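You operate a simulated robot arm through the tools that you are given. There is no shell and no other tool. Be economical: measure what you need, move in short steps, check, and stop when the job is done.

The job below is to be done with a simulated two-armed robot. You get a single attempt, and the scene is never put back.

TASK
Test the hand pump at about 40 psi, let the pressure off and put it on the steel stand.
Fine: hold it while you work the valve and lever. Set down upright: hand pump.
Where things are to end (x, y in the base frame): hand pump within 0.06 m of [0.53, -1.14].

Only the result counts: the job must be done as asked and must still hold three seconds after the hand-in. Knocking over, shifting, dropping, spilling or breaking anything else fails it.

THE ROBOT
Two 7-joint arms with two-finger parallel grippers on one trunk, on a base that drives. Base frame: it is fixed to the floor where the robot stands at the start and does not move with it; the origin is under the middle of the robot, x ahead of it, y to its left, z up. Lengths are in m, angles in degrees, forces in N, time in s.
The left shoulder is at the start at [0.05, 0.161, 1.173], the right one opposite. With the tool pointing down near the work surface each hand reaches from about 0.16 to 0.68 m from the robot's upright axis, wherever it stands, measured 20 degrees to its own side. Places, roughly: hand pump lever [0.5, 0, 1]; hand pump valve [0.5, 0.1, 0.9]; steel stand [0.6, -1.2, 0.8]. Payload 3.43 kg a hand.
The TCP of each hand is the grasp point between the finger pads, 0.03 m short of the fingertips. In the tool frame z runs along the fingers and y along their closing line. The gripper opens to 0.094 m. The fingers are 0.028 m wide and 0.01 m thick; the gripper's body (0.05 by 0.096 m) begins 0.055 m behind the TCP.
Orientation is that of the tool frame in the base frame, as [roll, pitch, yaw] about the fixed x, y, z axes, in that order (R = Rz(yaw) Ry(pitch) Rx(roll)). With the fingers straight down and closing along the base's y, the tool's x points along the base's -x, its y along +y and its z along -z.

THE INTERFACE
- The arms move only by the tool send_rows. It takes "left_commands", "right_commands" or both (then of equal length, played together; a hand with none holds still); each is a list of rows, each a list of 7 numbers: the shift along the base's x, y, z in units of 150 mm (1.0 is 150 mm), then the turn, a rotation vector about the base's x, y, z in units of 60 degrees (1.0 is 60 degrees), then the gripper command, from -1 (shut) to 1 (fully open), values between in proportion. In form: [[tx, ty, tz, wx, wy, wz, claw], ...]. A call has 1 to 12 rows; each row is the pose to reach, as a shift and turn from the pose commanded when the call began. A call with a number of a shift or a turn outside -1 to 1 is refused whole. A row lasts 0.2 s, in which the tool goes at most 0.05 m and 8.6 degrees; a call with a longer step from one row to the next is refused whole, and so is a gripper value outside its range. A pose out of reach is approached as far as the arm can. The call stops where the force on the tool passes 40 N (or 10 N more than at its start, if that is more) or the arm is blocked; 0.2 s more then pass. The fingers move at their own pace (about 0.045 m/s each) and stop on an object; they squeeze with about 43 N. The grip force told is the motor's: it shows also when the fingers shut on nothing. Time passes only in rows, and 0.2 s behind the last, so rows that repeat a pose let the fingers close. It gives the time, the measured TCP pose, the force on the tool (base axes), the opening and the grip force at its end, in the units of the frame above (readings bear some noise), with the torque about the TCP (base axes, N m) and any sound that the robot's microphone picked up.
- Cameras (640 x 400 px; columns grow to the right, rows downward): "scene" is now at [0.1326, 0.0031, 1.3226]; the picture's right is [0.03, -1.00, 0.00], its down [-0.30, -0.01, -0.95] and it looks along [0.95, 0.03, -0.30] (base axes); focal length 214 px, centre (320, 200). "left" rides on the left gripper at [0.076, -0.014, -0.102] in its tool frame; the picture's right is [0.18, 0.98, 0.00], its down [-0.75, 0.14, -0.64] and it looks along [-0.63, 0.12, 0.77] (tool axes); focal length 243 px, centre (320, 200). "right" rides on the right gripper at [0.076, 0.014, -0.103] in its tool frame; the picture's right is [-0.18, 0.98, 0.00], its down [-0.75, -0.14, -0.64] and it looks along [-0.63, -0.12, 0.77] (tool axes); focal length 243 px, centre (320, 200). There is no depth. A picture from a camera that has moved, and an enlarged one, comes with that camera's place and axes in the base frame and with its lens.
- grab_frame(camera): a new picture of that camera. No time passes.
- lift_body(by): slides the trunk up (or, below 0, down) by that many m; the arms and the scene camera ride with it, the base frame stays. It gives what a move gives, with no picture.
- drive_base(legs): drives the robot by 1 to 6 legs, each [ahead, left, turn to the left] in m, m and degrees, along the robot's own axes; the way and the turn of a leg run together, so that a leg with both is an arc; at most 1.5 m and 180 degrees a leg. The arms and the cameras ride along, it lands a little off, and it stops where it bumps. It gives what a move gives.
- pan_tilt(pan, tilt): turns the head with the scene camera to pan (to the left, within 80 degrees either way) and tilt (down, from -29 to 69), counted from straight ahead of the robot. It gives what a move gives.
- zoom(camera, box): a new picture of the part [left, top, right, bottom] of that camera's present view, enlarged. No time passes.
- job_done(): hands the job in; it is judged then, once.

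Go step by step. Nothing tells you exact positions but the pictures and the camera data: compare them with the known pose of the tool, close in by small moves and look again before you grip or let go. The budget is 120 turns and 100 pictures, counting those below and the enlarged ones. Unless the task says otherwise, let go and move clear before handing in, and close with one line.

The tools are called after ">>>" by a JSON object that holds its "api" and its "payload". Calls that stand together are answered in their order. send_rows: Moves the arms, as the interface text tells. Its arguments: {"type":"object","properties":{"left_commands":{"type":"array","items":{"type":"array","items":{"type":"number"}}},"right_commands":{"type":"array","items":{"type":"array","items":{"type":"number"}}}},"required":[]} The other tools are called the same way: lift_body (by) slides the trunk up or down; drive_base (legs) drives the base; pan_tilt (pan, tilt) turns the head that bears the scene camera; grab_frame (camera) takes a picture; zoom (camera, box) takes an enlarged picture of a part of a camera's view; job_done () hands the job in.

At the start:

```text
clock: 0.0
left_ee_pos: [0.4695, 0.2381, 1.218]
left_tool_rot: [179.9, 0.0, -179.9]
left_contact_force: [-0.5, 0.5, -0.1]
left_moment: [0.02, -0.04, 0.0]
left_grip_width: 0.094
left_grip_force: 0.0
right_ee_pos: [0.2736, -0.077, 1.2773]
right_tool_rot: [179.8, 0.1, 179.9]
right_contact_force: [-0.5, 0.0, 0.2]
right_moment: [0.03, 0.01, 0.0]
right_grip_width: 0.0941
right_grip_force: 0.1
trunk travel left (down, up): [-0.2, 0.067]
robot x, y, heading: [0.0017, -0.0007, 0.2]
head pan, tilt: [1.7, 17.4]
```

scene: 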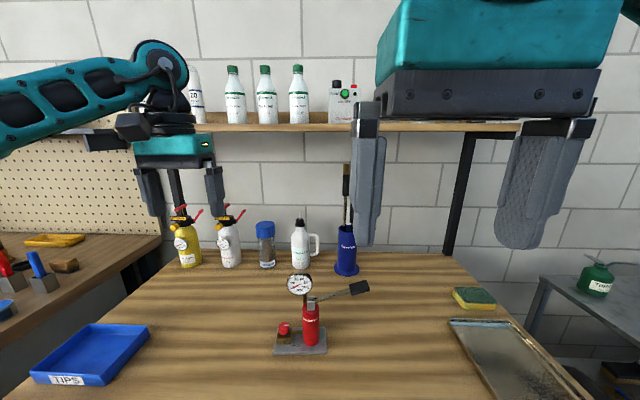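
right: 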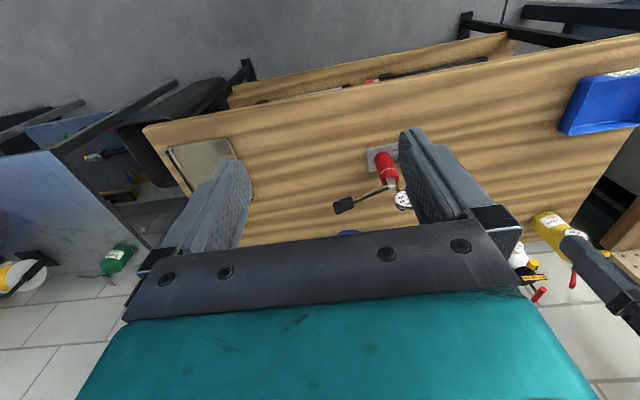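
left: 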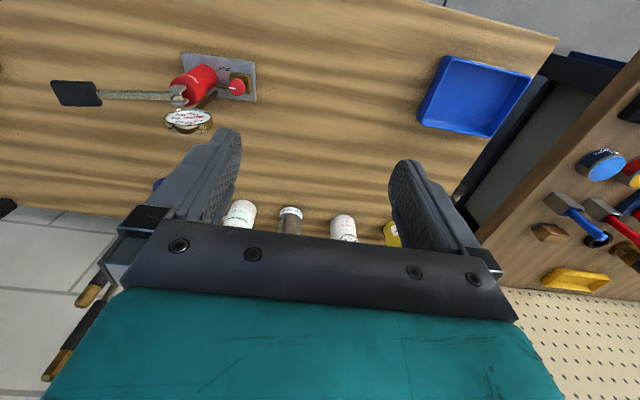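

I see the red hand pump on a base plate near the table's middle, with its lever to the right, its gauge on top and a red valve knob at the left. I'll zoom in to learn its shape and where it is.

>>> {"api": "zoom", "payload": {"camera": "scene", "box": [250, 260, 390, 360]}}

>>> {"api": "zoom", "payload": {"camera": "left", "box": [40, 30, 280, 150]}}

```text
4.00 times, centred on (320, 310) of scene
camera zoom: at [0.1326, 0.0031, 1.3226], right [0.03, -1.0, 0.0], down [-0.3, -0.01, -0.95], along [0.95, 0.03, -0.3], focal length 858 px, centre (320, -240)
```

zoom: 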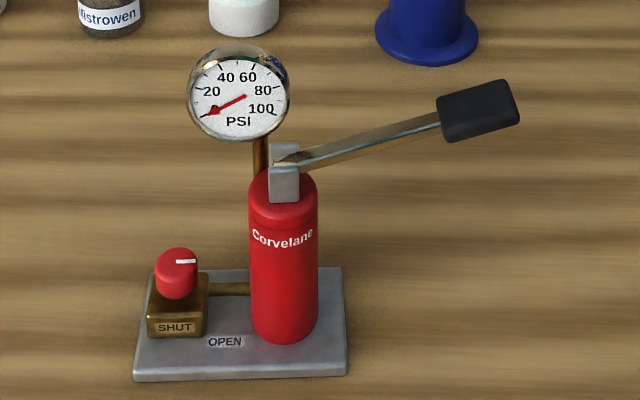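

```text
2.67 times, centred on (160, 90) of left
camera zoom: at [0.3927, 0.224, 1.3193], right [-0.19, 0.98, 0.0], down [0.75, 0.14, 0.64], along [0.63, 0.12, -0.77], focal length 647 px, centre (747, 493)
```

zoom: 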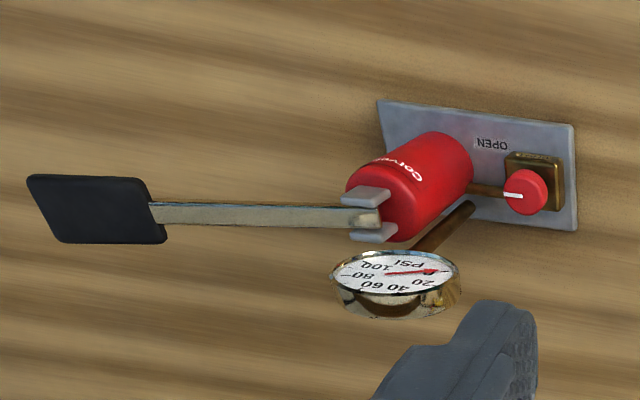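

The pump plate seems centred near (0.54, 0.06), the cylinder at (0.543, 0.036), the knob at (0.535, 0.105) with its mark toward OPEN, and the lever handle at (0.545, -0.075, 0.985). I'll look at the stand before starting.

>>> {"api": "pan_tilt", "payload": {"pan": -60, "tilt": 25}}

>>> {"api": "grab_frame", "payload": {"camera": "scene"}}

```text
clock: 1.3
left_ee_pos: [0.4687, 0.2378, 1.2171]
left_tool_rot: [-180.0, 0.0, -179.9]
left_contact_force: [1.1, -0.2, 0.1]
left_moment: [0.02, 0.03, -0.03]
left_grip_width: 0.094
left_grip_force: 0.1
right_ee_pos: [0.2731, -0.0767, 1.2773]
right_tool_rot: [180.0, 0.0, -180.0]
right_contact_force: [0.0, 0.0, 0.3]
right_moment: [-0.03, 0.02, 0.02]
right_grip_width: 0.0939
right_grip_force: 0.0
trunk travel left (down, up): [-0.2, 0.067]
robot x, y, heading: [0.0024, -0.0, 0.0]
head pan, tilt: [-60.0, 25.0]
```

```text
94 pictures are left
camera scene: at [0.0854, -0.0793, 1.3102], right [-0.87, -0.5, 0.0], down [-0.21, 0.37, -0.91], along [0.45, -0.78, -0.42], focal length 214 px, centre (320, 200)
```

scene: 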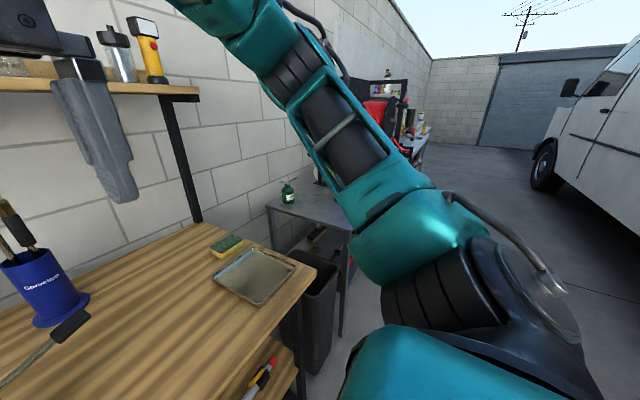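

The stand is the grey table beyond the bin on the right. Now I'll bring the right hand, tilted forward, in front of the cylinder to hold the pump while the left works the valve.

>>> {"api": "pan_tilt", "payload": {"pan": 0, "tilt": 30}}

>>> {"api": "send_rows", "payload": {"right_commands": [[0, 0.05, -0.1, -0.0, -0.1, 0, 0.3], [0, 0.1, -0.2, 0, -0.2, 0, 0.3], [0, 0.2, -0.3, 0, -0.3, 0, 0.3], [0, 0.3, -0.4, 0, -0.4, 0, 0.3], [0, 0.4, -0.5, 0, -0.5, 0, 0.3], [0, 0.5, -0.6, 0, -0.6, 0, 0.3], [0, 0.6, -0.7, 0, -0.7, 0, 0.3], [0.1, 0.65, -0.8, 0, -0.8, 0, 0.3], [0.2, 0.7, -0.9, 0, -0.9, 0, 0.3], [0.3, 0.75, -1, 0, -1, 0, 0.3]]}}

>>> {"api": "grab_frame", "payload": {"camera": "scene"}}

>>> {"api": "grab_frame", "payload": {"camera": "right"}}

```text
clock: 2.6
left_ee_pos: [0.4696, 0.2394, 1.2172]
left_tool_rot: [180.0, 0.0, -179.9]
left_contact_force: [-0.5, -0.3, 0.0]
left_moment: [0.0, -0.01, 0.0]
left_grip_width: 0.094
left_grip_force: 0.0
right_ee_pos: [0.273, -0.0776, 1.2769]
right_tool_rot: [180.0, 0.0, 180.0]
right_contact_force: [5.3, 2.2, -1.6]
right_moment: [-0.2, 0.49, -0.3]
right_grip_width: 0.0938
right_grip_force: 0.0
trunk travel left (down, up): [-0.2, 0.067]
robot x, y, heading: [0.0037, -0.0028, 0.3]
head pan, tilt: [0.0, 30.0]
```

```text
clock: 4.8
left_ee_pos: [0.4694, 0.237, 1.2175]
left_tool_rot: [-180.0, 0.0, -179.9]
left_contact_force: [-0.9, -0.3, 0.4]
left_moment: [0.01, 0.0, 0.02]
left_grip_width: 0.0938
left_grip_force: 0.1
right_ee_pos: [0.3169, 0.0389, 1.1268]
right_tool_rot: [179.8, 60.3, -180.0]
right_contact_force: [-0.1, 0.0, 0.0]
right_moment: [-0.01, 0.0, 0.03]
right_grip_width: 0.0612
right_grip_force: 0.1
trunk travel left (down, up): [-0.2, 0.067]
robot x, y, heading: [-0.0038, -0.0003, -0.1]
head pan, tilt: [0.0, 30.0]
```

```text
93 pictures are left
camera scene: at [0.1297, 0.0008, 1.3023], right [0.0, -1.0, 0.0], down [-0.5, 0.0, -0.87], along [0.87, 0.0, -0.5], focal length 214 px, centre (320, 200)
```

scene: 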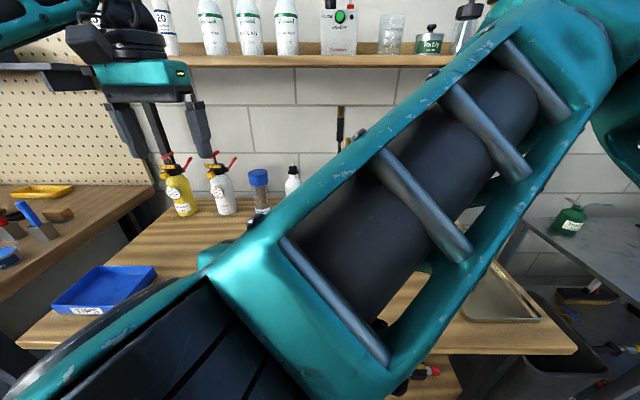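

```text
92 pictures are left
camera right: at [0.1902, 0.0514, 1.1127], right [0.09, 0.98, 0.16], down [-0.18, -0.14, 0.97], along [0.98, -0.12, 0.17], focal length 243 px, centre (320, 200)
```

right: 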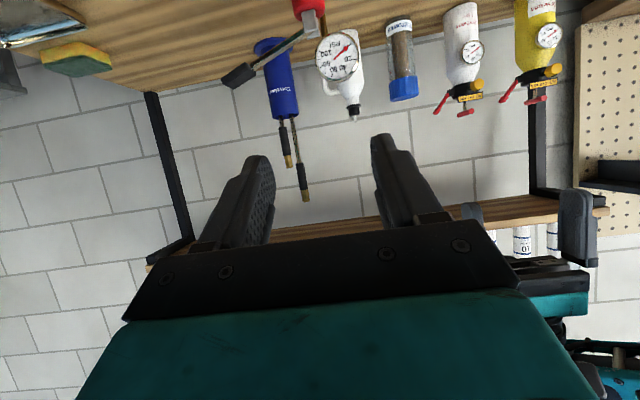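

The hand is tilted properly. Lowering and advancing to about 10 cm short of the cylinder.

>>> {"api": "send_rows", "payload": {"right_commands": [[0.1, 0, -0.25, 0, 0, 0, 0.3], [0.2, 0, -0.5, 0, 0, 0, 0.3], [0.3, 0, -0.75, 0, 0, 0, 0.3], [0.45, 0, -1, 0, 0, 0, 0.3]]}}

>>> {"api": "send_rows", "payload": {"right_commands": [[0.15, 0, -0.1, 0, 0, 0, 0.3], [0.32, 0, -0.22, 0, 0, 0, 0.3]]}}

>>> {"api": "grab_frame", "payload": {"camera": "scene"}}

>>> {"api": "grab_frame", "payload": {"camera": "right"}}

>>> {"api": "grab_frame", "payload": {"camera": "left"}}

```text
clock: 5.8
left_ee_pos: [0.4702, 0.2383, 1.2181]
left_tool_rot: [-179.9, 0.0, -179.9]
left_contact_force: [-0.2, -0.2, -0.3]
left_moment: [-0.01, -0.03, -0.03]
left_grip_width: 0.094
left_grip_force: 0.1
right_ee_pos: [0.3857, 0.0377, 0.9759]
right_tool_rot: [179.8, 60.3, 179.8]
right_contact_force: [-0.8, -0.4, 0.3]
right_moment: [0.01, 0.0, -0.03]
right_grip_width: 0.0611
right_grip_force: 0.1
trunk travel left (down, up): [-0.2, 0.067]
robot x, y, heading: [0.0027, 0.0001, -0.0]
head pan, tilt: [0.0, 30.0]
```

```text
clock: 6.4
left_ee_pos: [0.4696, 0.2377, 1.2164]
left_tool_rot: [179.9, 0.0, -179.9]
left_contact_force: [0.1, 0.4, 0.5]
left_moment: [0.04, 0.03, 0.01]
left_grip_width: 0.0939
left_grip_force: 0.1
right_ee_pos: [0.4349, 0.0396, 0.9422]
right_tool_rot: [179.9, 60.0, 179.9]
right_contact_force: [0.6, 0.4, 0.7]
right_moment: [0.01, -0.01, 0.05]
right_grip_width: 0.0611
right_grip_force: 0.0
trunk travel left (down, up): [-0.2, 0.067]
robot x, y, heading: [-0.0004, -0.0001, -0.3]
head pan, tilt: [0.0, 30.0]
```

```text
91 pictures are left
camera scene: at [0.13, 0.0004, 1.3022], right [0.0, -1.0, 0.0], down [-0.5, 0.0, -0.87], along [0.87, 0.0, -0.5], focal length 214 px, centre (320, 200)
```

scene: 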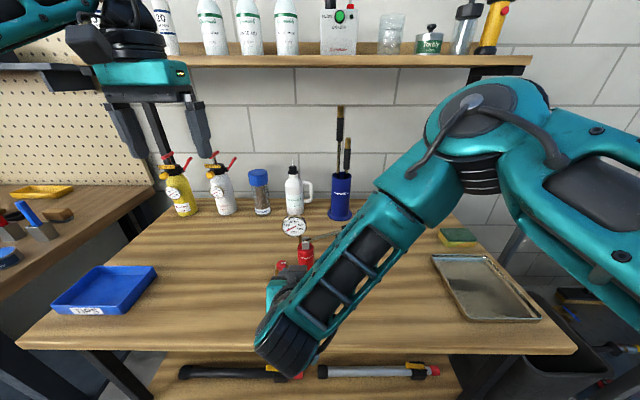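

```text
90 pictures are left
camera right: at [0.3075, 0.0525, 0.9276], right [0.09, 0.98, 0.16], down [-0.18, -0.14, 0.97], along [0.98, -0.12, 0.16], focal length 243 px, centre (320, 200)
```

right: 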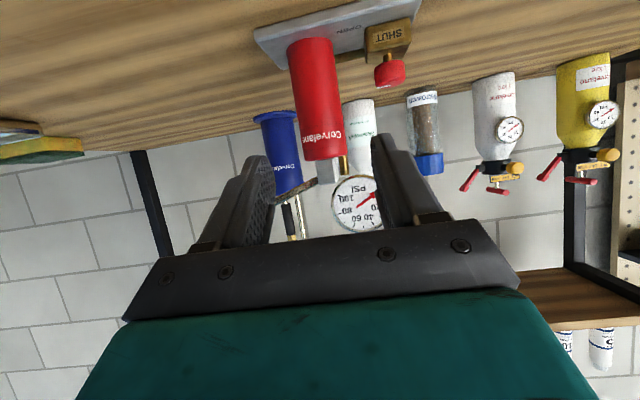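

```text
89 pictures are left
camera left: at [0.3929, 0.224, 1.3192], right [-0.19, 0.98, 0.0], down [0.75, 0.14, 0.64], along [0.63, 0.12, -0.77], focal length 243 px, centre (320, 200)
```

left: 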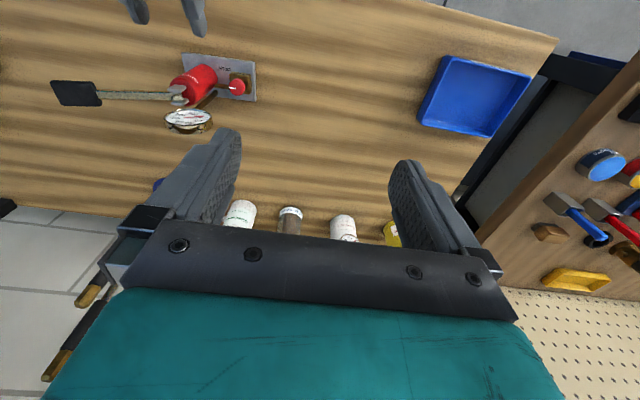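

The cylinder lines up with the fingers at y≈0.037, and the gauge stem sits behind it. Advancing to straddle the cylinder.

>>> {"api": "send_rows", "payload": {"right_commands": [[0.15, -0.005, -0.087, 0, 0, 0, 0.3], [0.3, -0.01, -0.173, 0, 0, 0, 0.3], [0.45, -0.01, -0.25, 0, 0, 0, 0.3], [0.59, -0.01, -0.33, 0, 0, 0, 0.3]]}}

>>> {"api": "grab_frame", "payload": {"camera": "right"}}

>>> {"api": "zoom", "payload": {"camera": "scene", "box": [230, 190, 410, 310]}}

>>> {"api": "zoom", "payload": {"camera": "left", "box": [40, 0, 280, 150]}}

```text
clock: 7.4
left_ee_pos: [0.4703, 0.2377, 1.2187]
left_tool_rot: [-180.0, 0.0, -179.9]
left_contact_force: [-0.1, 0.3, -0.5]
left_moment: [-0.03, 0.0, 0.0]
left_grip_width: 0.094
left_grip_force: 0.1
right_ee_pos: [0.523, 0.0347, 0.8936]
right_tool_rot: [179.8, 60.1, 180.0]
right_contact_force: [0.4, -0.1, -0.1]
right_moment: [-0.04, 0.01, -0.02]
right_grip_width: 0.0611
right_grip_force: 0.1
trunk travel left (down, up): [-0.2, 0.067]
robot x, y, heading: [-0.0016, -0.0025, 0.0]
head pan, tilt: [0.0, 30.0]
```

```text
88 pictures are left
camera right: at [0.3965, 0.0489, 0.8792], right [0.09, 0.98, 0.16], down [-0.18, -0.14, 0.97], along [0.98, -0.12, 0.16], focal length 243 px, centre (320, 200)
```

right: 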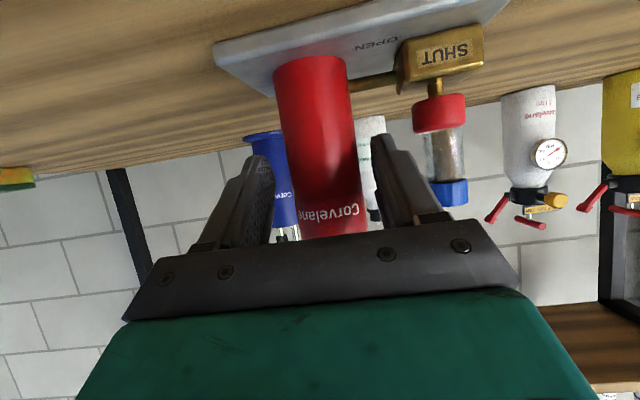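

```text
3.33 times, centred on (320, 250) of scene
camera zoom: at [0.13, 0.0004, 1.3022], right [0.0, -1.0, 0.0], down [-0.5, 0.0, -0.87], along [0.87, 0.0, -0.5], focal length 715 px, centre (320, 33)
```

zoom: 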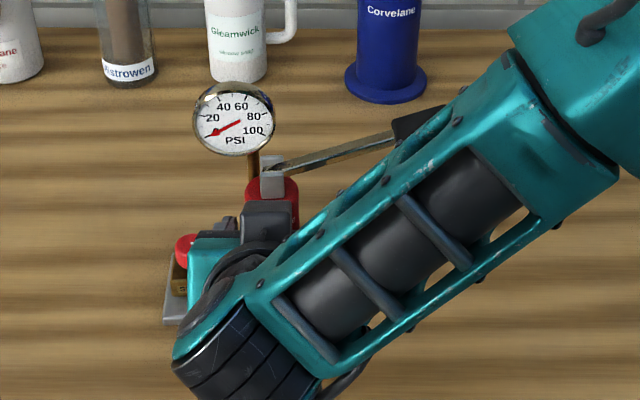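

```text
2.67 times, centred on (160, 75) of left
camera zoom: at [0.3929, 0.2239, 1.3193], right [-0.19, 0.98, 0.0], down [0.75, 0.14, 0.64], along [0.63, 0.12, -0.77], focal length 647 px, centre (747, 533)
```

zoom: 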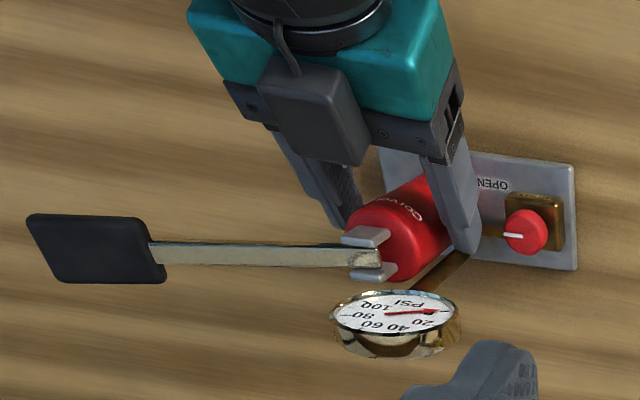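

The fingers straddle the cylinder well. Closing the right gripper to hold the pump.

>>> {"api": "send_rows", "payload": {"right_commands": [[0, 0, 0, 0, 0, 0, -1], [0, 0, 0, 0, 0, 0, -1], [0, 0, 0, 0, 0, 0, -1], [0, 0, 0, 0, 0, 0, -1]]}}

>>> {"api": "zoom", "payload": {"camera": "left", "box": [40, 0, 280, 150]}}

```text
clock: 8.4
left_ee_pos: [0.4696, 0.2381, 1.2175]
left_tool_rot: [-180.0, 0.0, -179.9]
left_contact_force: [0.5, 0.5, -1.1]
left_moment: [0.01, 0.03, -0.04]
left_grip_width: 0.094
left_grip_force: 0.0
right_ee_pos: [0.5229, 0.0356, 0.8945]
right_tool_rot: [179.8, 60.1, 179.9]
right_contact_force: [0.7, 2.6, -0.2]
right_moment: [0.26, -0.07, 0.09]
right_grip_width: 0.0414
right_grip_force: 43.1
trunk travel left (down, up): [-0.2, 0.067]
robot x, y, heading: [-0.002, -0.0018, -0.2]
head pan, tilt: [0.0, 30.0]
```

```text
2.67 times, centred on (160, 75) of left
camera zoom: at [0.3927, 0.2242, 1.3193], right [-0.19, 0.98, 0.0], down [0.75, 0.14, 0.64], along [0.63, 0.12, -0.77], focal length 647 px, centre (747, 533)
```

zoom: 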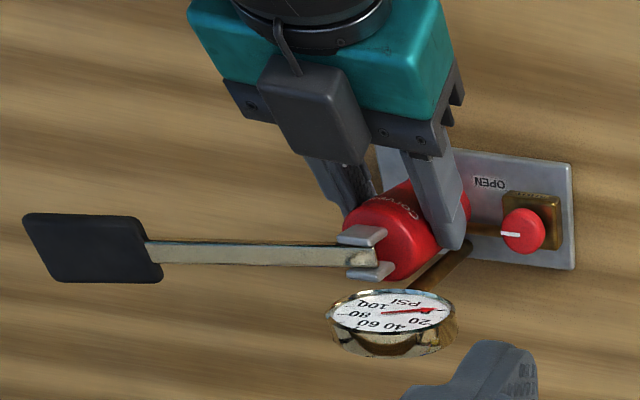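

The right hand holds the pump (opening 0.041, 43 N). The gauge and right gripper crowd the knob, so the left hand will come in leaning 50° from the front-left; I'll turn it and lower it first.

>>> {"api": "send_rows", "payload": {"left_commands": [[0, 0, -0.125, -0.041, -0.0986, -0.0876, 0], [0, 0, -0.25, -0.082, -0.197, -0.175, 0], [0, 0, -0.375, -0.123, -0.296, -0.263, 0], [0, 0, -0.5, -0.1635, -0.3945, -0.3505, 0], [0, 0, -0.625, -0.204, -0.493, -0.438, 0], [0, 0, -0.75, -0.245, -0.592, -0.526, 0], [0, 0, -0.875, -0.286, -0.69, -0.613, 0], [0, 0, -1, -0.327, -0.789, -0.701, 0]]}}

>>> {"api": "grab_frame", "payload": {"camera": "left"}}

>>> {"api": "grab_frame", "payload": {"camera": "scene"}}

```text
clock: 10.2
left_ee_pos: [0.4601, 0.222, 1.0781]
left_tool_rot: [-179.2, 47.2, 139.0]
left_contact_force: [0.9, 0.6, 0.1]
left_moment: [-0.02, 0.02, -0.03]
left_grip_width: 0.0469
left_grip_force: 0.0
left hand out of reach, approached as far as the arm can: row 7, 8
right_ee_pos: [0.5233, 0.0362, 0.8938]
right_tool_rot: [179.9, 60.0, 179.9]
right_contact_force: [-0.3, -1.6, -0.1]
right_moment: [0.22, -0.01, -0.01]
right_grip_width: 0.0411
right_grip_force: 43.4
trunk travel left (down, up): [-0.2, 0.067]
robot x, y, heading: [0.0033, 0.0003, -0.2]
head pan, tilt: [0.0, 30.0]
```

```text
84 pictures are left
camera left: at [0.3556, 0.2958, 1.0908], right [0.56, 0.82, -0.14], down [0.13, 0.09, 0.99], along [0.82, -0.57, -0.06], focal length 243 px, centre (320, 200)
```

left: 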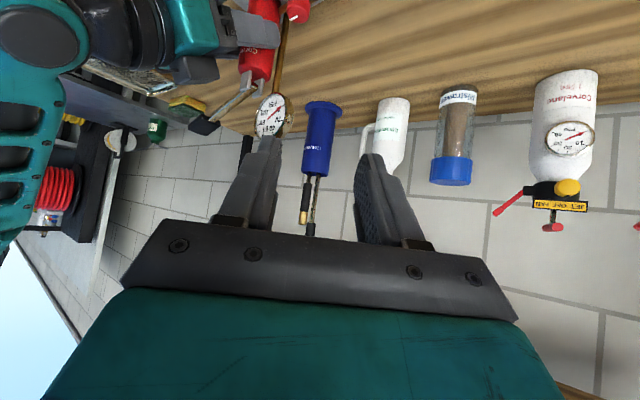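

```text
83 pictures are left
camera scene: at [0.1299, 0.0008, 1.3022], right [0.0, -1.0, 0.0], down [-0.5, 0.0, -0.87], along [0.87, 0.0, -0.5], focal length 214 px, centre (320, 200)
```

scene: 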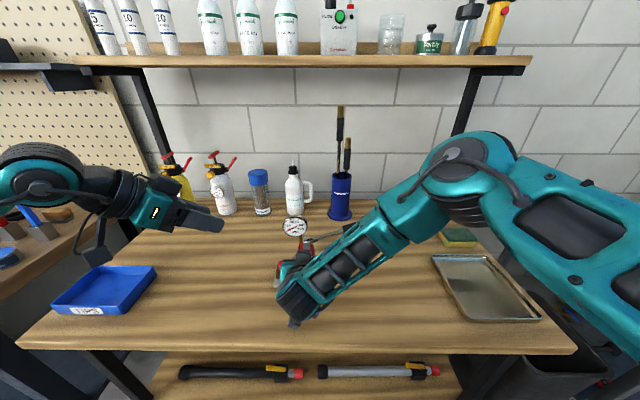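

The pose was marginally out of reach here; lowering and going toward the knob may ease the wrist. Moving to about 8 cm from the knob.

>>> {"api": "send_rows", "payload": {"left_commands": [[0.02, -0.1, -0.2, 0, 0, 0, 0], [0.05, -0.25, -0.4, 0, 0, 0, 0], [0.08, -0.4, -0.6, 0, 0, 0, 0], [0.1, -0.5, -0.8, 0, 0, 0, 0], [0.1, -0.53, -0.87, 0, 0, 0, 0]]}}

>>> {"api": "grab_frame", "payload": {"camera": "left"}}

>>> {"api": "grab_frame", "payload": {"camera": "right"}}

```text
clock: 11.4
left_ee_pos: [0.4737, 0.1437, 0.9465]
left_tool_rot: [-179.0, 47.0, 139.2]
left_contact_force: [1.1, 0.8, 0.2]
left_moment: [-0.01, 0.0, 0.01]
left_grip_width: 0.0471
left_grip_force: 0.0
right_ee_pos: [0.5235, 0.034, 0.8949]
right_tool_rot: [179.8, 60.0, 179.9]
right_contact_force: [-0.1, 0.5, -0.1]
right_moment: [0.1, -0.07, -0.03]
right_grip_width: 0.041
right_grip_force: 43.4
trunk travel left (down, up): [-0.2, 0.067]
robot x, y, heading: [0.0012, -0.0006, 0.0]
head pan, tilt: [0.0, 30.0]
```

```text
82 pictures are left
camera left: at [0.3694, 0.2163, 0.9598], right [0.56, 0.82, -0.14], down [0.13, 0.08, 0.99], along [0.82, -0.57, -0.06], focal length 243 px, centre (320, 200)
```

left: 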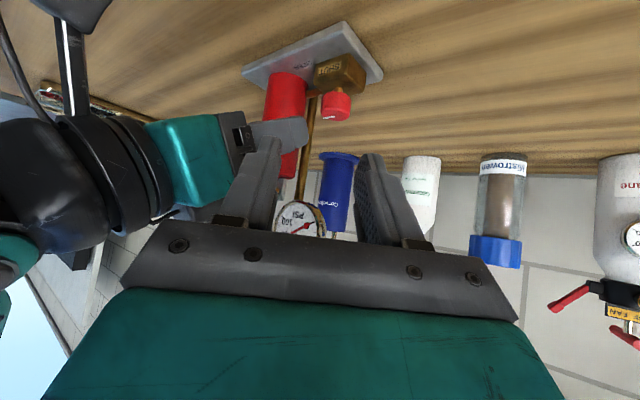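

```text
81 pictures are left
camera right: at [0.396, 0.0491, 0.8795], right [0.09, 0.98, 0.16], down [-0.18, -0.14, 0.97], along [0.98, -0.12, 0.16], focal length 243 px, centre (320, 200)
```

right: 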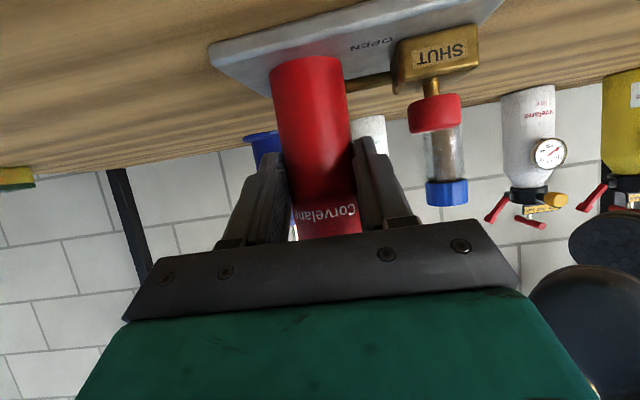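

Triangulation puts the knob at about (0.536, 0.103, 0.868). I'll narrow the fingers to 36 mm and go most of the way along the tool axis.

>>> {"api": "send_rows", "payload": {"left_commands": [[0.08, -0.05, -0.09, 0, 0, 0, -0.234], [0.15, -0.09, -0.18, 0, 0, 0, -0.234], [0.22, -0.13, -0.26, 0, 0, 0, -0.234]]}}

>>> {"api": "grab_frame", "payload": {"camera": "left"}}

>>> {"api": "grab_frame", "payload": {"camera": "right"}}

```text
clock: 12.2
left_ee_pos: [0.508, 0.1235, 0.9059]
left_tool_rot: [-179.1, 46.8, 139.2]
left_contact_force: [0.2, -0.2, 0.1]
left_moment: [0.04, -0.01, 0.0]
left_grip_width: 0.036
left_grip_force: 0.0
right_ee_pos: [0.5233, 0.0362, 0.8945]
right_tool_rot: [179.7, 60.0, 179.8]
right_contact_force: [-0.1, 0.4, 0.3]
right_moment: [0.26, 0.05, 0.04]
right_grip_width: 0.0412
right_grip_force: 42.8
trunk travel left (down, up): [-0.2, 0.067]
robot x, y, heading: [0.0015, 0.0003, 0.2]
head pan, tilt: [0.0, 30.0]
```

```text
80 pictures are left
camera left: at [0.4023, 0.1975, 0.9192], right [0.56, 0.82, -0.14], down [0.13, 0.08, 0.99], along [0.82, -0.57, -0.06], focal length 243 px, centre (320, 200)
```

left: 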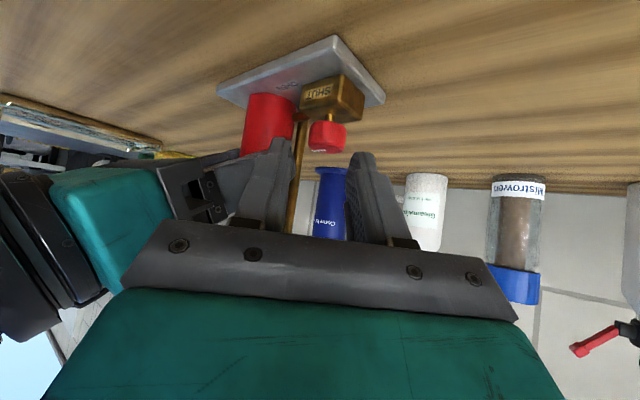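

```text
79 pictures are left
camera right: at [0.3961, 0.049, 0.8794], right [0.09, 0.98, 0.16], down [-0.18, -0.14, 0.97], along [0.98, -0.12, 0.16], focal length 243 px, centre (320, 200)
```

right: 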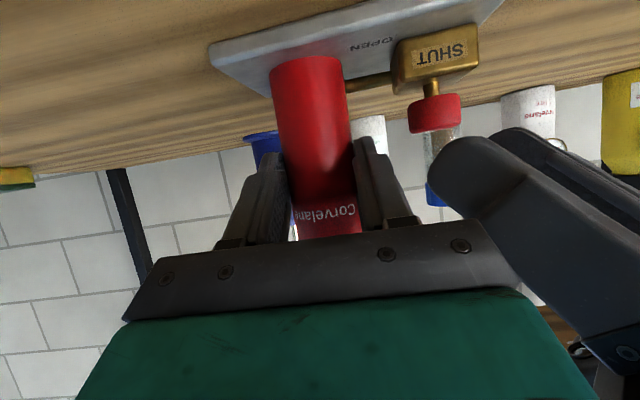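

The knob sits between the fingertips' paths. Finishing the approach to straddle it.

>>> {"api": "send_rows", "payload": {"left_commands": [[0.06, -0.035, -0.07, 0, 0, 0, -0.234], [0.115, -0.07, -0.14, 0, 0, 0, -0.234]]}}

>>> {"api": "grab_frame", "payload": {"camera": "left"}}

>>> {"api": "zoom", "payload": {"camera": "right", "box": [360, 0, 600, 150]}}

```text
clock: 12.8
left_ee_pos: [0.5242, 0.1122, 0.8857]
left_tool_rot: [-179.3, 46.9, 139.1]
left_contact_force: [-0.1, -0.5, 0.7]
left_moment: [-0.01, -0.01, 0.05]
left_grip_width: 0.036
left_grip_force: 0.0
right_ee_pos: [0.5234, 0.0358, 0.8948]
right_tool_rot: [179.8, 60.0, 179.9]
right_contact_force: [0.6, 0.1, -0.2]
right_moment: [0.26, 0.11, -0.01]
right_grip_width: 0.0411
right_grip_force: 43.1
trunk travel left (down, up): [-0.2, 0.067]
robot x, y, heading: [-0.0011, 0.0012, 0.0]
head pan, tilt: [0.0, 30.0]
```

```text
78 pictures are left
camera left: at [0.4192, 0.1863, 0.8987], right [0.56, 0.82, -0.14], down [0.13, 0.08, 0.99], along [0.82, -0.57, -0.06], focal length 243 px, centre (320, 200)
```

left: 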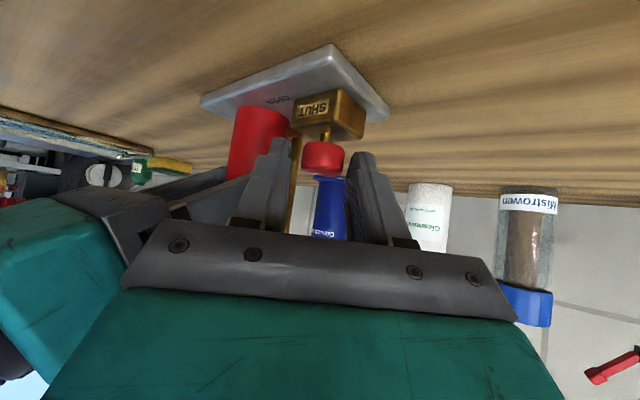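

```text
2.67 times, centred on (480, 75) of right
camera zoom: at [0.3962, 0.049, 0.8794], right [0.09, 0.98, 0.16], down [-0.18, -0.14, 0.97], along [0.98, -0.12, 0.16], focal length 647 px, centre (-107, 533)
```

zoom: 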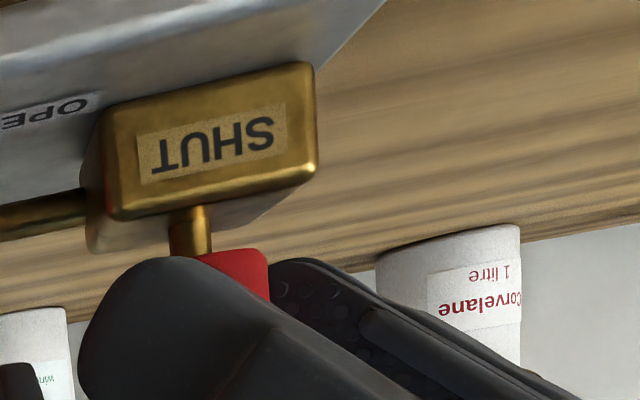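

The knob lies between the fingertips. A few millimetres deeper, then close on it.

>>> {"api": "send_rows", "payload": {"left_commands": [[0.018, -0.016, -0.02, 0, 0, 0, -0.234], [0.018, -0.016, -0.02, 0, 0, 0, -1], [0.018, -0.016, -0.02, 0, 0, 0, -1], [0.018, -0.016, -0.02, 0, 0, 0, -1]]}}

>>> {"api": "zoom", "payload": {"camera": "right", "box": [360, 0, 600, 150]}}

```text
clock: 13.8
left_ee_pos: [0.5271, 0.1113, 0.8822]
left_tool_rot: [-179.2, 46.9, 139.3]
left_contact_force: [5.5, 7.8, -0.3]
left_moment: [-0.08, -0.61, 0.16]
left_grip_width: 0.0251
left_grip_force: 43.1
right_ee_pos: [0.5227, 0.0341, 0.8949]
right_tool_rot: [179.9, 60.0, 180.0]
right_contact_force: [-5.0, -6.5, 3.0]
right_moment: [-0.11, 0.54, 0.18]
right_grip_width: 0.0409
right_grip_force: 42.8
trunk travel left (down, up): [-0.2, 0.067]
robot x, y, heading: [-0.0003, 0.0031, 0.2]
head pan, tilt: [0.0, 30.0]
```

```text
2.67 times, centred on (480, 75) of right
camera zoom: at [0.396, 0.0487, 0.8794], right [0.09, 0.98, 0.16], down [-0.18, -0.14, 0.97], along [0.98, -0.12, 0.16], focal length 647 px, centre (-107, 533)
```

zoom: 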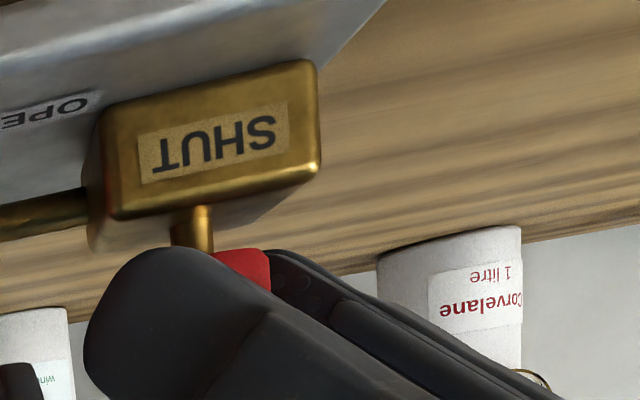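

The knob is gripped. Now turn it clockwise about its axis, about 50° first.

>>> {"api": "send_rows", "payload": {"left_commands": [[0.008, 0.009, 0, 0, 0, -0.138, -1], [0.017, 0.017, 0, 0, 0, -0.277, -1], [0.027, 0.024, 0, 0, 0, -0.415, -1], [0.037, 0.029, 0, 0, 0, -0.55, -1], [0.049, 0.032, 0, 0, 0, -0.69, -1], [0.061, 0.034, 0, 0, 0, -0.83, -1]]}}

>>> {"api": "grab_frame", "payload": {"camera": "left"}}

>>> {"api": "grab_frame", "payload": {"camera": "right"}}

>>> {"api": "zoom", "payload": {"camera": "scene", "box": [200, 180, 400, 310]}}

```text
clock: 15.2
left_ee_pos: [0.5282, 0.1048, 0.885]
left_tool_rot: [-178.9, 47.4, 128.9]
left_contact_force: [5.4, 24.6, 22.1]
left_moment: [0.38, -0.58, 0.25]
left_grip_width: 0.0252
left_grip_force: 42.9
left hand out of reach, approached as far as the arm can: row 2, 3, 4, 5, 6
right_ee_pos: [0.5248, 0.0295, 0.8937]
right_tool_rot: [-179.5, 60.2, 179.9]
right_contact_force: [4.8, -28.6, -4.3]
right_moment: [-0.2, -0.55, -0.94]
right_grip_width: 0.0412
right_grip_force: 43.0
trunk travel left (down, up): [-0.2, 0.067]
robot x, y, heading: [0.0034, 0.0004, 0.2]
head pan, tilt: [0.0, 30.0]
```

```text
75 pictures are left
camera left: at [0.438, 0.1966, 0.8974], right [0.69, 0.7, -0.15], down [0.14, 0.07, 0.99], along [0.7, -0.71, -0.06], focal length 243 px, centre (320, 200)
```

left: 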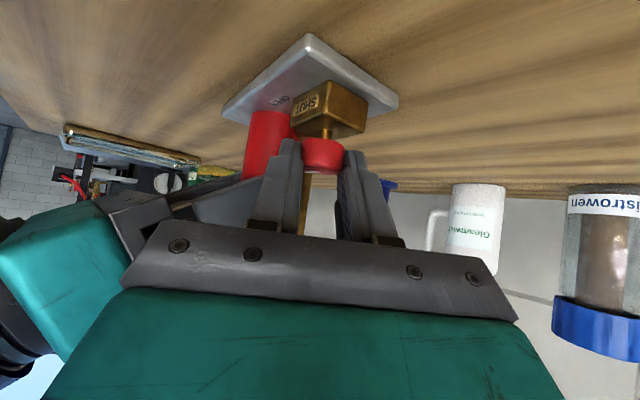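

```text
74 pictures are left
camera right: at [0.3975, 0.0452, 0.879], right [0.1, 0.98, 0.16], down [-0.18, -0.13, 0.97], along [0.98, -0.13, 0.17], focal length 243 px, centre (320, 200)
```

right: 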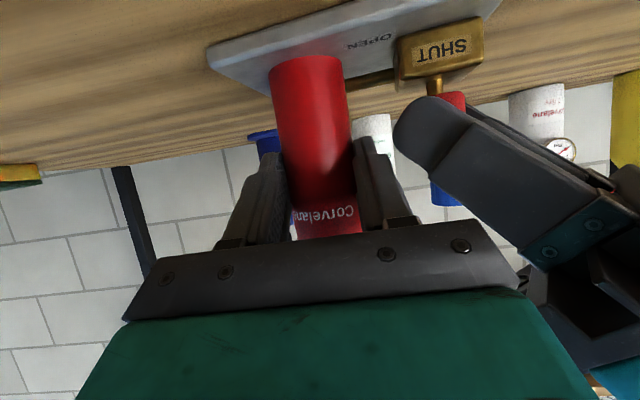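

```text
3.08 times, centred on (300, 245) of scene
camera zoom: at [0.129, -0.0003, 1.3025], right [0.0, -1.0, 0.0], down [-0.5, 0.0, -0.87], along [0.87, 0.0, -0.5], focal length 660 px, centre (382, 62)
```

zoom: 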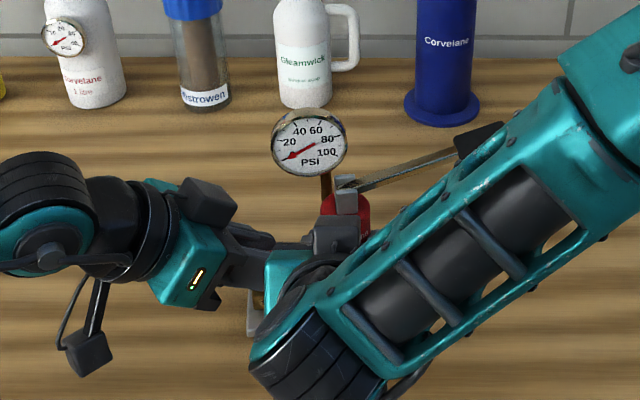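

The left wrist ran into a joint limit after about 10°, so this hand roll won't do. I'll twist back to ease the load, let go and back off, then try the hand rolled over by 180°.

>>> {"api": "send_rows", "payload": {"left_commands": [[-0.012, -0.002, 0, 0, 0, 0.14, -1], [-0.024, -0.005, 0, 0, 0, 0.28, -1], [-0.034, -0.01, 0, 0, 0, 0.415, -1], [-0.044, -0.017, 0, 0, 0, 0.553, -1], [-0.053, -0.025, 0, 0, 0, 0.692, -1], [-0.061, -0.034, 0, 0, 0, 0.83, -1], [-0.061, -0.034, 0, 0, 0, 0.83, -0.234], [-0.061, -0.034, 0, 0, 0, 0.83, -0.234], [-0.061, -0.034, 0, 0, 0, 0.83, -0.234]]}}

>>> {"api": "send_rows", "payload": {"left_commands": [[-0.1, 0.1, 0.13, 0, 0, 0, -0.234], [-0.2, 0.2, 0.26, 0, 0, 0, -0.234], [-0.3, 0.3, 0.4, 0, 0, 0, -0.234], [-0.35, 0.5, 0.6, 0, 0, 0, -0.234], [-0.35, 0.7, 0.8, 0, 0, 0, -0.234]]}}

>>> {"api": "zoom", "payload": {"camera": "scene", "box": [200, 180, 400, 310]}}

```text
clock: 15.9
left_ee_pos: [0.5233, 0.1048, 0.8843]
left_tool_rot: [-178.6, 47.5, 146.8]
left_contact_force: [0.2, 8.5, 1.8]
left_moment: [-2.15, 0.99, -1.89]
left_grip_width: 0.0254
left_grip_force: 43.1
right_ee_pos: [0.5222, 0.032, 0.8936]
right_tool_rot: [179.9, 60.1, 179.8]
right_contact_force: [-6.6, -9.7, 4.6]
right_moment: [1.76, -0.57, 2.01]
right_grip_width: 0.0412
right_grip_force: 43.0
trunk travel left (down, up): [-0.2, 0.067]
robot x, y, heading: [-0.0015, 0.001, 0.0]
head pan, tilt: [0.0, 30.0]
stopped in row 3 (left hand): the force on the tool passed its limit (the readings are from after the stop); the commanded pose is now the measured one
```

```text
clock: 17.1
left_ee_pos: [0.4708, 0.2104, 1.0052]
left_tool_rot: [-178.8, 47.4, 146.4]
left_contact_force: [0.4, -0.8, -0.4]
left_moment: [0.0, 0.02, -0.01]
left_grip_width: 0.0361
left_grip_force: 0.1
right_ee_pos: [0.5238, 0.0319, 0.8948]
right_tool_rot: [-180.0, 60.1, 179.9]
right_contact_force: [-2.1, 0.7, 7.2]
right_moment: [-0.16, -0.21, -0.3]
right_grip_width: 0.0409
right_grip_force: 42.8
trunk travel left (down, up): [-0.2, 0.067]
robot x, y, heading: [-0.0021, 0.0014, -0.1]
head pan, tilt: [0.0, 30.0]
```

```text
3.08 times, centred on (300, 245) of scene
camera zoom: at [0.1289, 0.0003, 1.3024], right [0.0, -1.0, 0.0], down [-0.5, 0.0, -0.87], along [0.87, 0.0, -0.5], focal length 660 px, centre (382, 62)
```

zoom: 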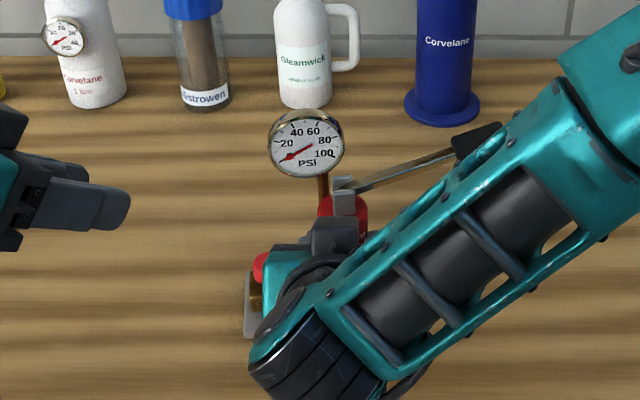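

The knob had evidently been at its OPEN stop, so it has not effectively turned yet. Now I'll roll the left hand 180° about its own axis, the other way round from the limit.

>>> {"api": "send_rows", "payload": {"left_commands": [[0, 0, 0.03, -0.077, 0.051, 0.085, -0.234], [0, 0.0, 0.06, -0.153, 0.102, 0.169, -0.234], [0, 0, 0.1, -0.23, 0.153, 0.254, -0.234], [0, 0, 0.1, -0.307, 0.204, 0.339, -0.234], [0, 0, 0.1, -0.383, 0.254, 0.423, -0.234], [0, 0, 0.1, -0.46, 0.305, 0.508, -0.234], [0, 0, 0.1, -0.536, 0.356, 0.592, -0.234], [0, 0, 0.1, -0.613, 0.407, 0.677, -0.234]]}}

>>> {"api": "send_rows", "payload": {"left_commands": [[0, 0, 0, -0.077, 0.051, 0.085, -0.234], [0, 0.0, 0, -0.153, 0.102, 0.169, -0.234], [0, 0, 0, -0.23, 0.153, 0.254, -0.234], [0, 0, 0, -0.307, 0.204, 0.339, -0.234], [0, 0, 0, -0.383, 0.254, 0.423, -0.234], [0, 0, 0, -0.46, 0.305, 0.508, -0.234], [0, 0, 0, -0.536, 0.356, 0.592, -0.234], [0, 0, 0, -0.613, 0.407, 0.677, -0.234]]}}

>>> {"api": "send_rows", "payload": {"left_commands": [[0, 0, 0, -0.077, 0.051, 0.085, -0.234], [0, 0.0, 0, -0.153, 0.102, 0.169, -0.234], [0, 0, 0, -0.23, 0.153, 0.254, -0.234], [0, 0, 0, -0.307, 0.204, 0.339, -0.234], [0, 0, 0, -0.383, 0.254, 0.423, -0.234], [0, 0, 0, -0.46, 0.305, 0.508, -0.234], [0, 0, 0, -0.536, 0.356, 0.592, -0.234], [0, 0, 0, -0.613, 0.407, 0.677, -0.234]]}}

>>> {"api": "grab_frame", "payload": {"camera": "scene"}}

```text
clock: 18.9
left_ee_pos: [0.4688, 0.2099, 1.0194]
left_tool_rot: [-135.4, 21.4, -144.9]
left_contact_force: [0.6, -0.4, 0.6]
left_moment: [0.0, -0.02, 0.01]
left_grip_width: 0.0362
left_grip_force: 0.1
right_ee_pos: [0.5232, 0.0321, 0.8941]
right_tool_rot: [-179.9, 60.1, 179.9]
right_contact_force: [0.7, -0.4, 8.1]
right_moment: [-0.01, -0.3, -0.03]
right_grip_width: 0.041
right_grip_force: 43.7
trunk travel left (down, up): [-0.2, 0.067]
robot x, y, heading: [-0.002, 0.0019, 0.2]
head pan, tilt: [0.0, 30.0]
```

```text
clock: 20.7
left_ee_pos: [0.4707, 0.209, 1.0192]
left_tool_rot: [-135.5, -21.8, -102.1]
left_contact_force: [-0.6, -0.9, -0.1]
left_moment: [0.03, 0.01, 0.03]
left_grip_width: 0.0359
left_grip_force: 0.0
right_ee_pos: [0.5243, 0.0325, 0.8936]
right_tool_rot: [-180.0, 60.1, 179.9]
right_contact_force: [2.1, -0.3, 8.7]
right_moment: [0.02, -0.24, -0.09]
right_grip_width: 0.0409
right_grip_force: 42.6
trunk travel left (down, up): [-0.2, 0.067]
robot x, y, heading: [-0.0018, 0.0055, -0.0]
head pan, tilt: [0.0, 30.0]
```

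```text
clock: 22.5
left_ee_pos: [0.4713, 0.2093, 1.0187]
left_tool_rot: [-179.2, -47.5, -33.2]
left_contact_force: [0.6, 0.2, -1.0]
left_moment: [0.02, 0.03, 0.04]
left_grip_width: 0.036
left_grip_force: 0.1
right_ee_pos: [0.5232, 0.0318, 0.8937]
right_tool_rot: [180.0, 60.2, 179.9]
right_contact_force: [2.1, -0.4, 10.0]
right_moment: [-0.02, -0.3, -0.07]
right_grip_width: 0.0409
right_grip_force: 42.6
trunk travel left (down, up): [-0.2, 0.067]
robot x, y, heading: [0.0012, -0.0006, -0.0]
head pan, tilt: [0.0, 30.0]
```

```text
71 pictures are left
camera scene: at [0.129, 0.0003, 1.3024], right [0.0, -1.0, 0.0], down [-0.5, 0.0, -0.87], along [0.87, 0.0, -0.5], focal length 214 px, centre (320, 200)
```

scene: 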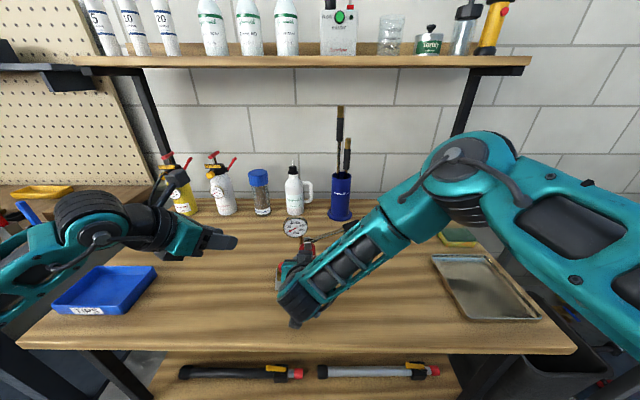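

The roll worked. Testing in free space whether the yaw sweep needed for the valve is reachable this way.

>>> {"api": "send_rows", "payload": {"left_commands": [[0, 0, 0, 0, 0, -0.14, -0.234], [0, 0, 0, 0, 0, -0.28, -0.234], [0, 0, 0, 0, 0, -0.42, -0.234], [0, 0, 0, 0, 0, -0.56, -0.234], [0, 0, 0, 0, 0, -0.7, -0.234], [0, 0, 0, 0, 0, -0.84, -0.234], [0, 0, 0, 0, 0, -0.98, -0.234]]}}

>>> {"api": "send_rows", "payload": {"left_commands": [[0, 0, 0, 0, 0, -0.14, -0.234], [0, 0, 0, 0, 0, -0.28, -0.234], [0, 0, 0, 0, 0, -0.42, -0.234], [0, 0, 0, 0, 0, -0.56, -0.234], [0, 0, 0, 0, 0, -0.7, -0.234]]}}

>>> {"api": "grab_frame", "payload": {"camera": "left"}}

>>> {"api": "grab_frame", "payload": {"camera": "right"}}

```text
clock: 24.1
left_ee_pos: [0.4706, 0.209, 1.0182]
left_tool_rot: [-179.0, -47.5, -92.3]
left_contact_force: [0.4, 1.1, 0.3]
left_moment: [-0.01, 0.0, -0.01]
left_grip_width: 0.036
left_grip_force: 0.1
right_ee_pos: [0.5235, 0.0321, 0.8938]
right_tool_rot: [180.0, 60.1, 180.0]
right_contact_force: [3.7, -1.3, 9.7]
right_moment: [0.05, -0.2, 0.03]
right_grip_width: 0.0411
right_grip_force: 42.9
trunk travel left (down, up): [-0.2, 0.067]
robot x, y, heading: [0.0002, 0.002, 0.2]
head pan, tilt: [0.0, 30.0]
```

```text
clock: 25.3
left_ee_pos: [0.471, 0.2103, 1.0186]
left_tool_rot: [-178.9, -47.4, -134.3]
left_contact_force: [0.3, 0.6, -1.1]
left_moment: [0.01, 0.03, 0.03]
left_grip_width: 0.0361
left_grip_force: 0.0
right_ee_pos: [0.5237, 0.0329, 0.8947]
right_tool_rot: [-180.0, 60.1, 179.9]
right_contact_force: [3.2, -1.2, 11.4]
right_moment: [0.15, -0.16, 0.22]
right_grip_width: 0.041
right_grip_force: 42.8
trunk travel left (down, up): [-0.2, 0.067]
robot x, y, heading: [-0.0027, -0.003, -0.1]
head pan, tilt: [0.0, 30.0]
```

```text
70 pictures are left
camera left: at [0.4958, 0.2189, 1.1432], right [-0.8, 0.59, 0.12], down [0.58, 0.81, -0.12], along [-0.17, -0.03, -0.98], focal length 243 px, centre (320, 200)
```

left: 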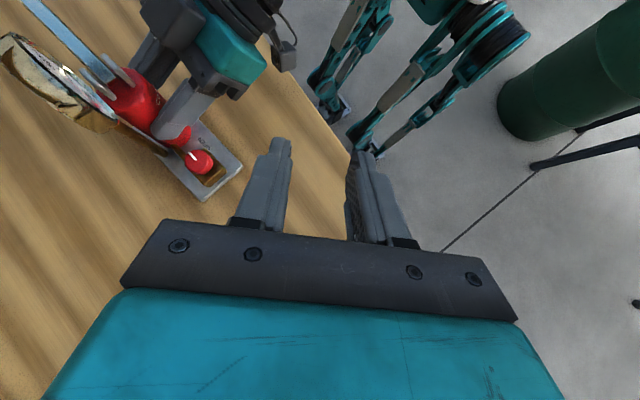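

```text
69 pictures are left
camera right: at [0.396, 0.0466, 0.879], right [0.09, 0.98, 0.16], down [-0.18, -0.14, 0.97], along [0.98, -0.12, 0.16], focal length 243 px, centre (320, 200)
```

right: 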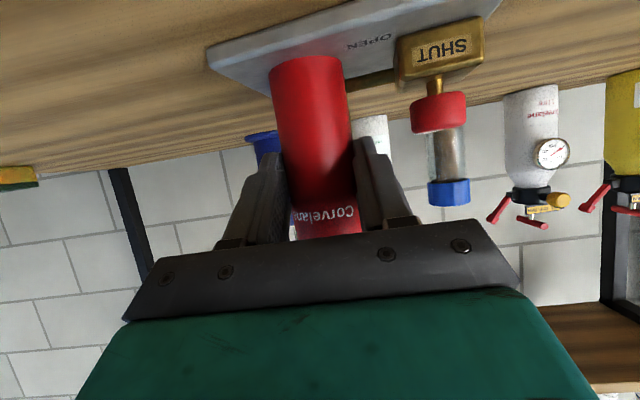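

The full sweep is reachable in this roll. Turning back to the start yaw and going to the stand-off near the knob, now at about (0.536, 0.0995).

>>> {"api": "send_rows", "payload": {"left_commands": [[0, 0, 0, 0, 0, 0.14, -0.234], [0, 0, 0, 0, 0, 0.28, -0.234], [0, 0, 0, 0, 0, 0.42, -0.234], [0, 0, 0, 0, 0, 0.56, -0.234], [0, 0, 0, 0, 0, 0.7, -0.234], [0, 0, 0, 0, 0, 0.84, -0.234], [0, 0, 0, 0, 0, 0.98, -0.234]]}}

>>> {"api": "send_rows", "payload": {"left_commands": [[0.02, -0.1, -0.1, 0, 0, 0.14, -0.234], [0.04, -0.2, -0.25, 0, 0, 0.28, -0.234], [0.05, -0.3, -0.4, 0, 0, 0.42, -0.234], [0.06, -0.378, -0.507, 0, 0, 0.52, -0.234]]}}

>>> {"api": "grab_frame", "payload": {"camera": "left"}}

```text
clock: 26.9
left_ee_pos: [0.4709, 0.2104, 1.0187]
left_tool_rot: [-178.9, -47.5, -75.3]
left_contact_force: [0.8, 0.5, -0.2]
left_moment: [0.0, 0.02, 0.0]
left_grip_width: 0.036
left_grip_force: 0.0
right_ee_pos: [0.5238, 0.0315, 0.8953]
right_tool_rot: [179.9, 60.0, 179.9]
right_contact_force: [2.0, 0.1, 10.3]
right_moment: [-0.08, -0.36, -0.12]
right_grip_width: 0.041
right_grip_force: 42.9
trunk travel left (down, up): [-0.2, 0.067]
robot x, y, heading: [0.0024, -0.0007, -0.1]
head pan, tilt: [0.0, 30.0]
```

```text
clock: 27.9
left_ee_pos: [0.4793, 0.1555, 0.944]
left_tool_rot: [-178.8, -47.5, -44.1]
left_contact_force: [0.0, -0.1, 0.4]
left_moment: [-0.03, 0.02, 0.02]
left_grip_width: 0.0362
left_grip_force: 0.0
right_ee_pos: [0.5233, 0.0316, 0.8942]
right_tool_rot: [179.9, 60.1, 179.9]
right_contact_force: [1.7, -0.8, 10.4]
right_moment: [0.09, -0.31, 0.01]
right_grip_width: 0.0408
right_grip_force: 42.8
trunk travel left (down, up): [-0.2, 0.067]
robot x, y, heading: [0.0007, 0.0032, 0.2]
head pan, tilt: [0.0, 30.0]
```

```text
68 pictures are left
camera left: at [0.4703, 0.1814, 1.0683], right [-0.59, -0.8, 0.12], down [-0.81, 0.57, -0.12], along [0.03, -0.17, -0.98], focal length 243 px, centre (320, 200)
```

left: 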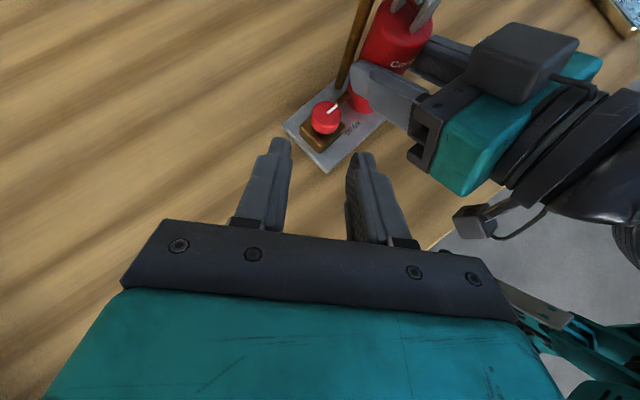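

The knob is clearly visible ahead with its mark toward OPEN. Going in along the tool axis, with a look near the end.

>>> {"api": "send_rows", "payload": {"left_commands": [[0.08, -0.08, -0.105, 0, 0, 0, -0.234], [0.155, -0.157, -0.205, 0, 0, 0, -0.234], [0.22, -0.222, -0.29, 0, 0, 0, -0.234]]}}

>>> {"api": "zoom", "payload": {"camera": "left", "box": [220, 60, 460, 210]}}

```text
clock: 28.7
left_ee_pos: [0.5122, 0.1226, 0.8988]
left_tool_rot: [-179.0, -47.4, -44.3]
left_contact_force: [0.1, -0.3, 0.3]
left_moment: [0.01, -0.02, -0.04]
left_grip_width: 0.0359
left_grip_force: 0.0
right_ee_pos: [0.5231, 0.0321, 0.8928]
right_tool_rot: [-179.9, 60.0, 179.9]
right_contact_force: [1.6, -1.1, 10.3]
right_moment: [0.04, -0.22, 0.07]
right_grip_width: 0.041
right_grip_force: 43.1
trunk travel left (down, up): [-0.2, 0.067]
robot x, y, heading: [-0.0009, 0.0006, 0.0]
head pan, tilt: [0.0, 30.0]
```

```text
2.67 times, centred on (340, 135) of left
camera zoom: at [0.5031, 0.1482, 1.0233], right [-0.59, -0.8, 0.12], down [-0.81, 0.57, -0.12], along [0.03, -0.17, -0.98], focal length 647 px, centre (267, 373)
```

zoom: 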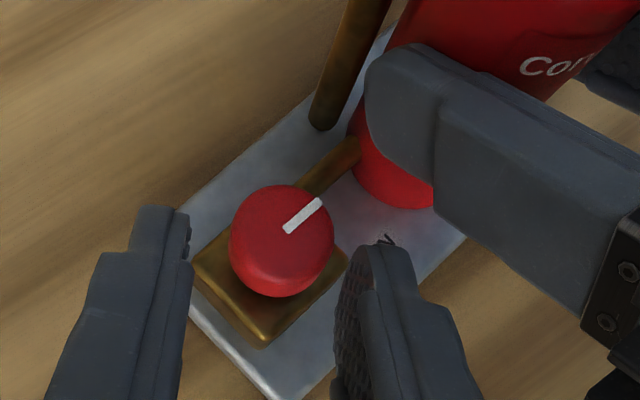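

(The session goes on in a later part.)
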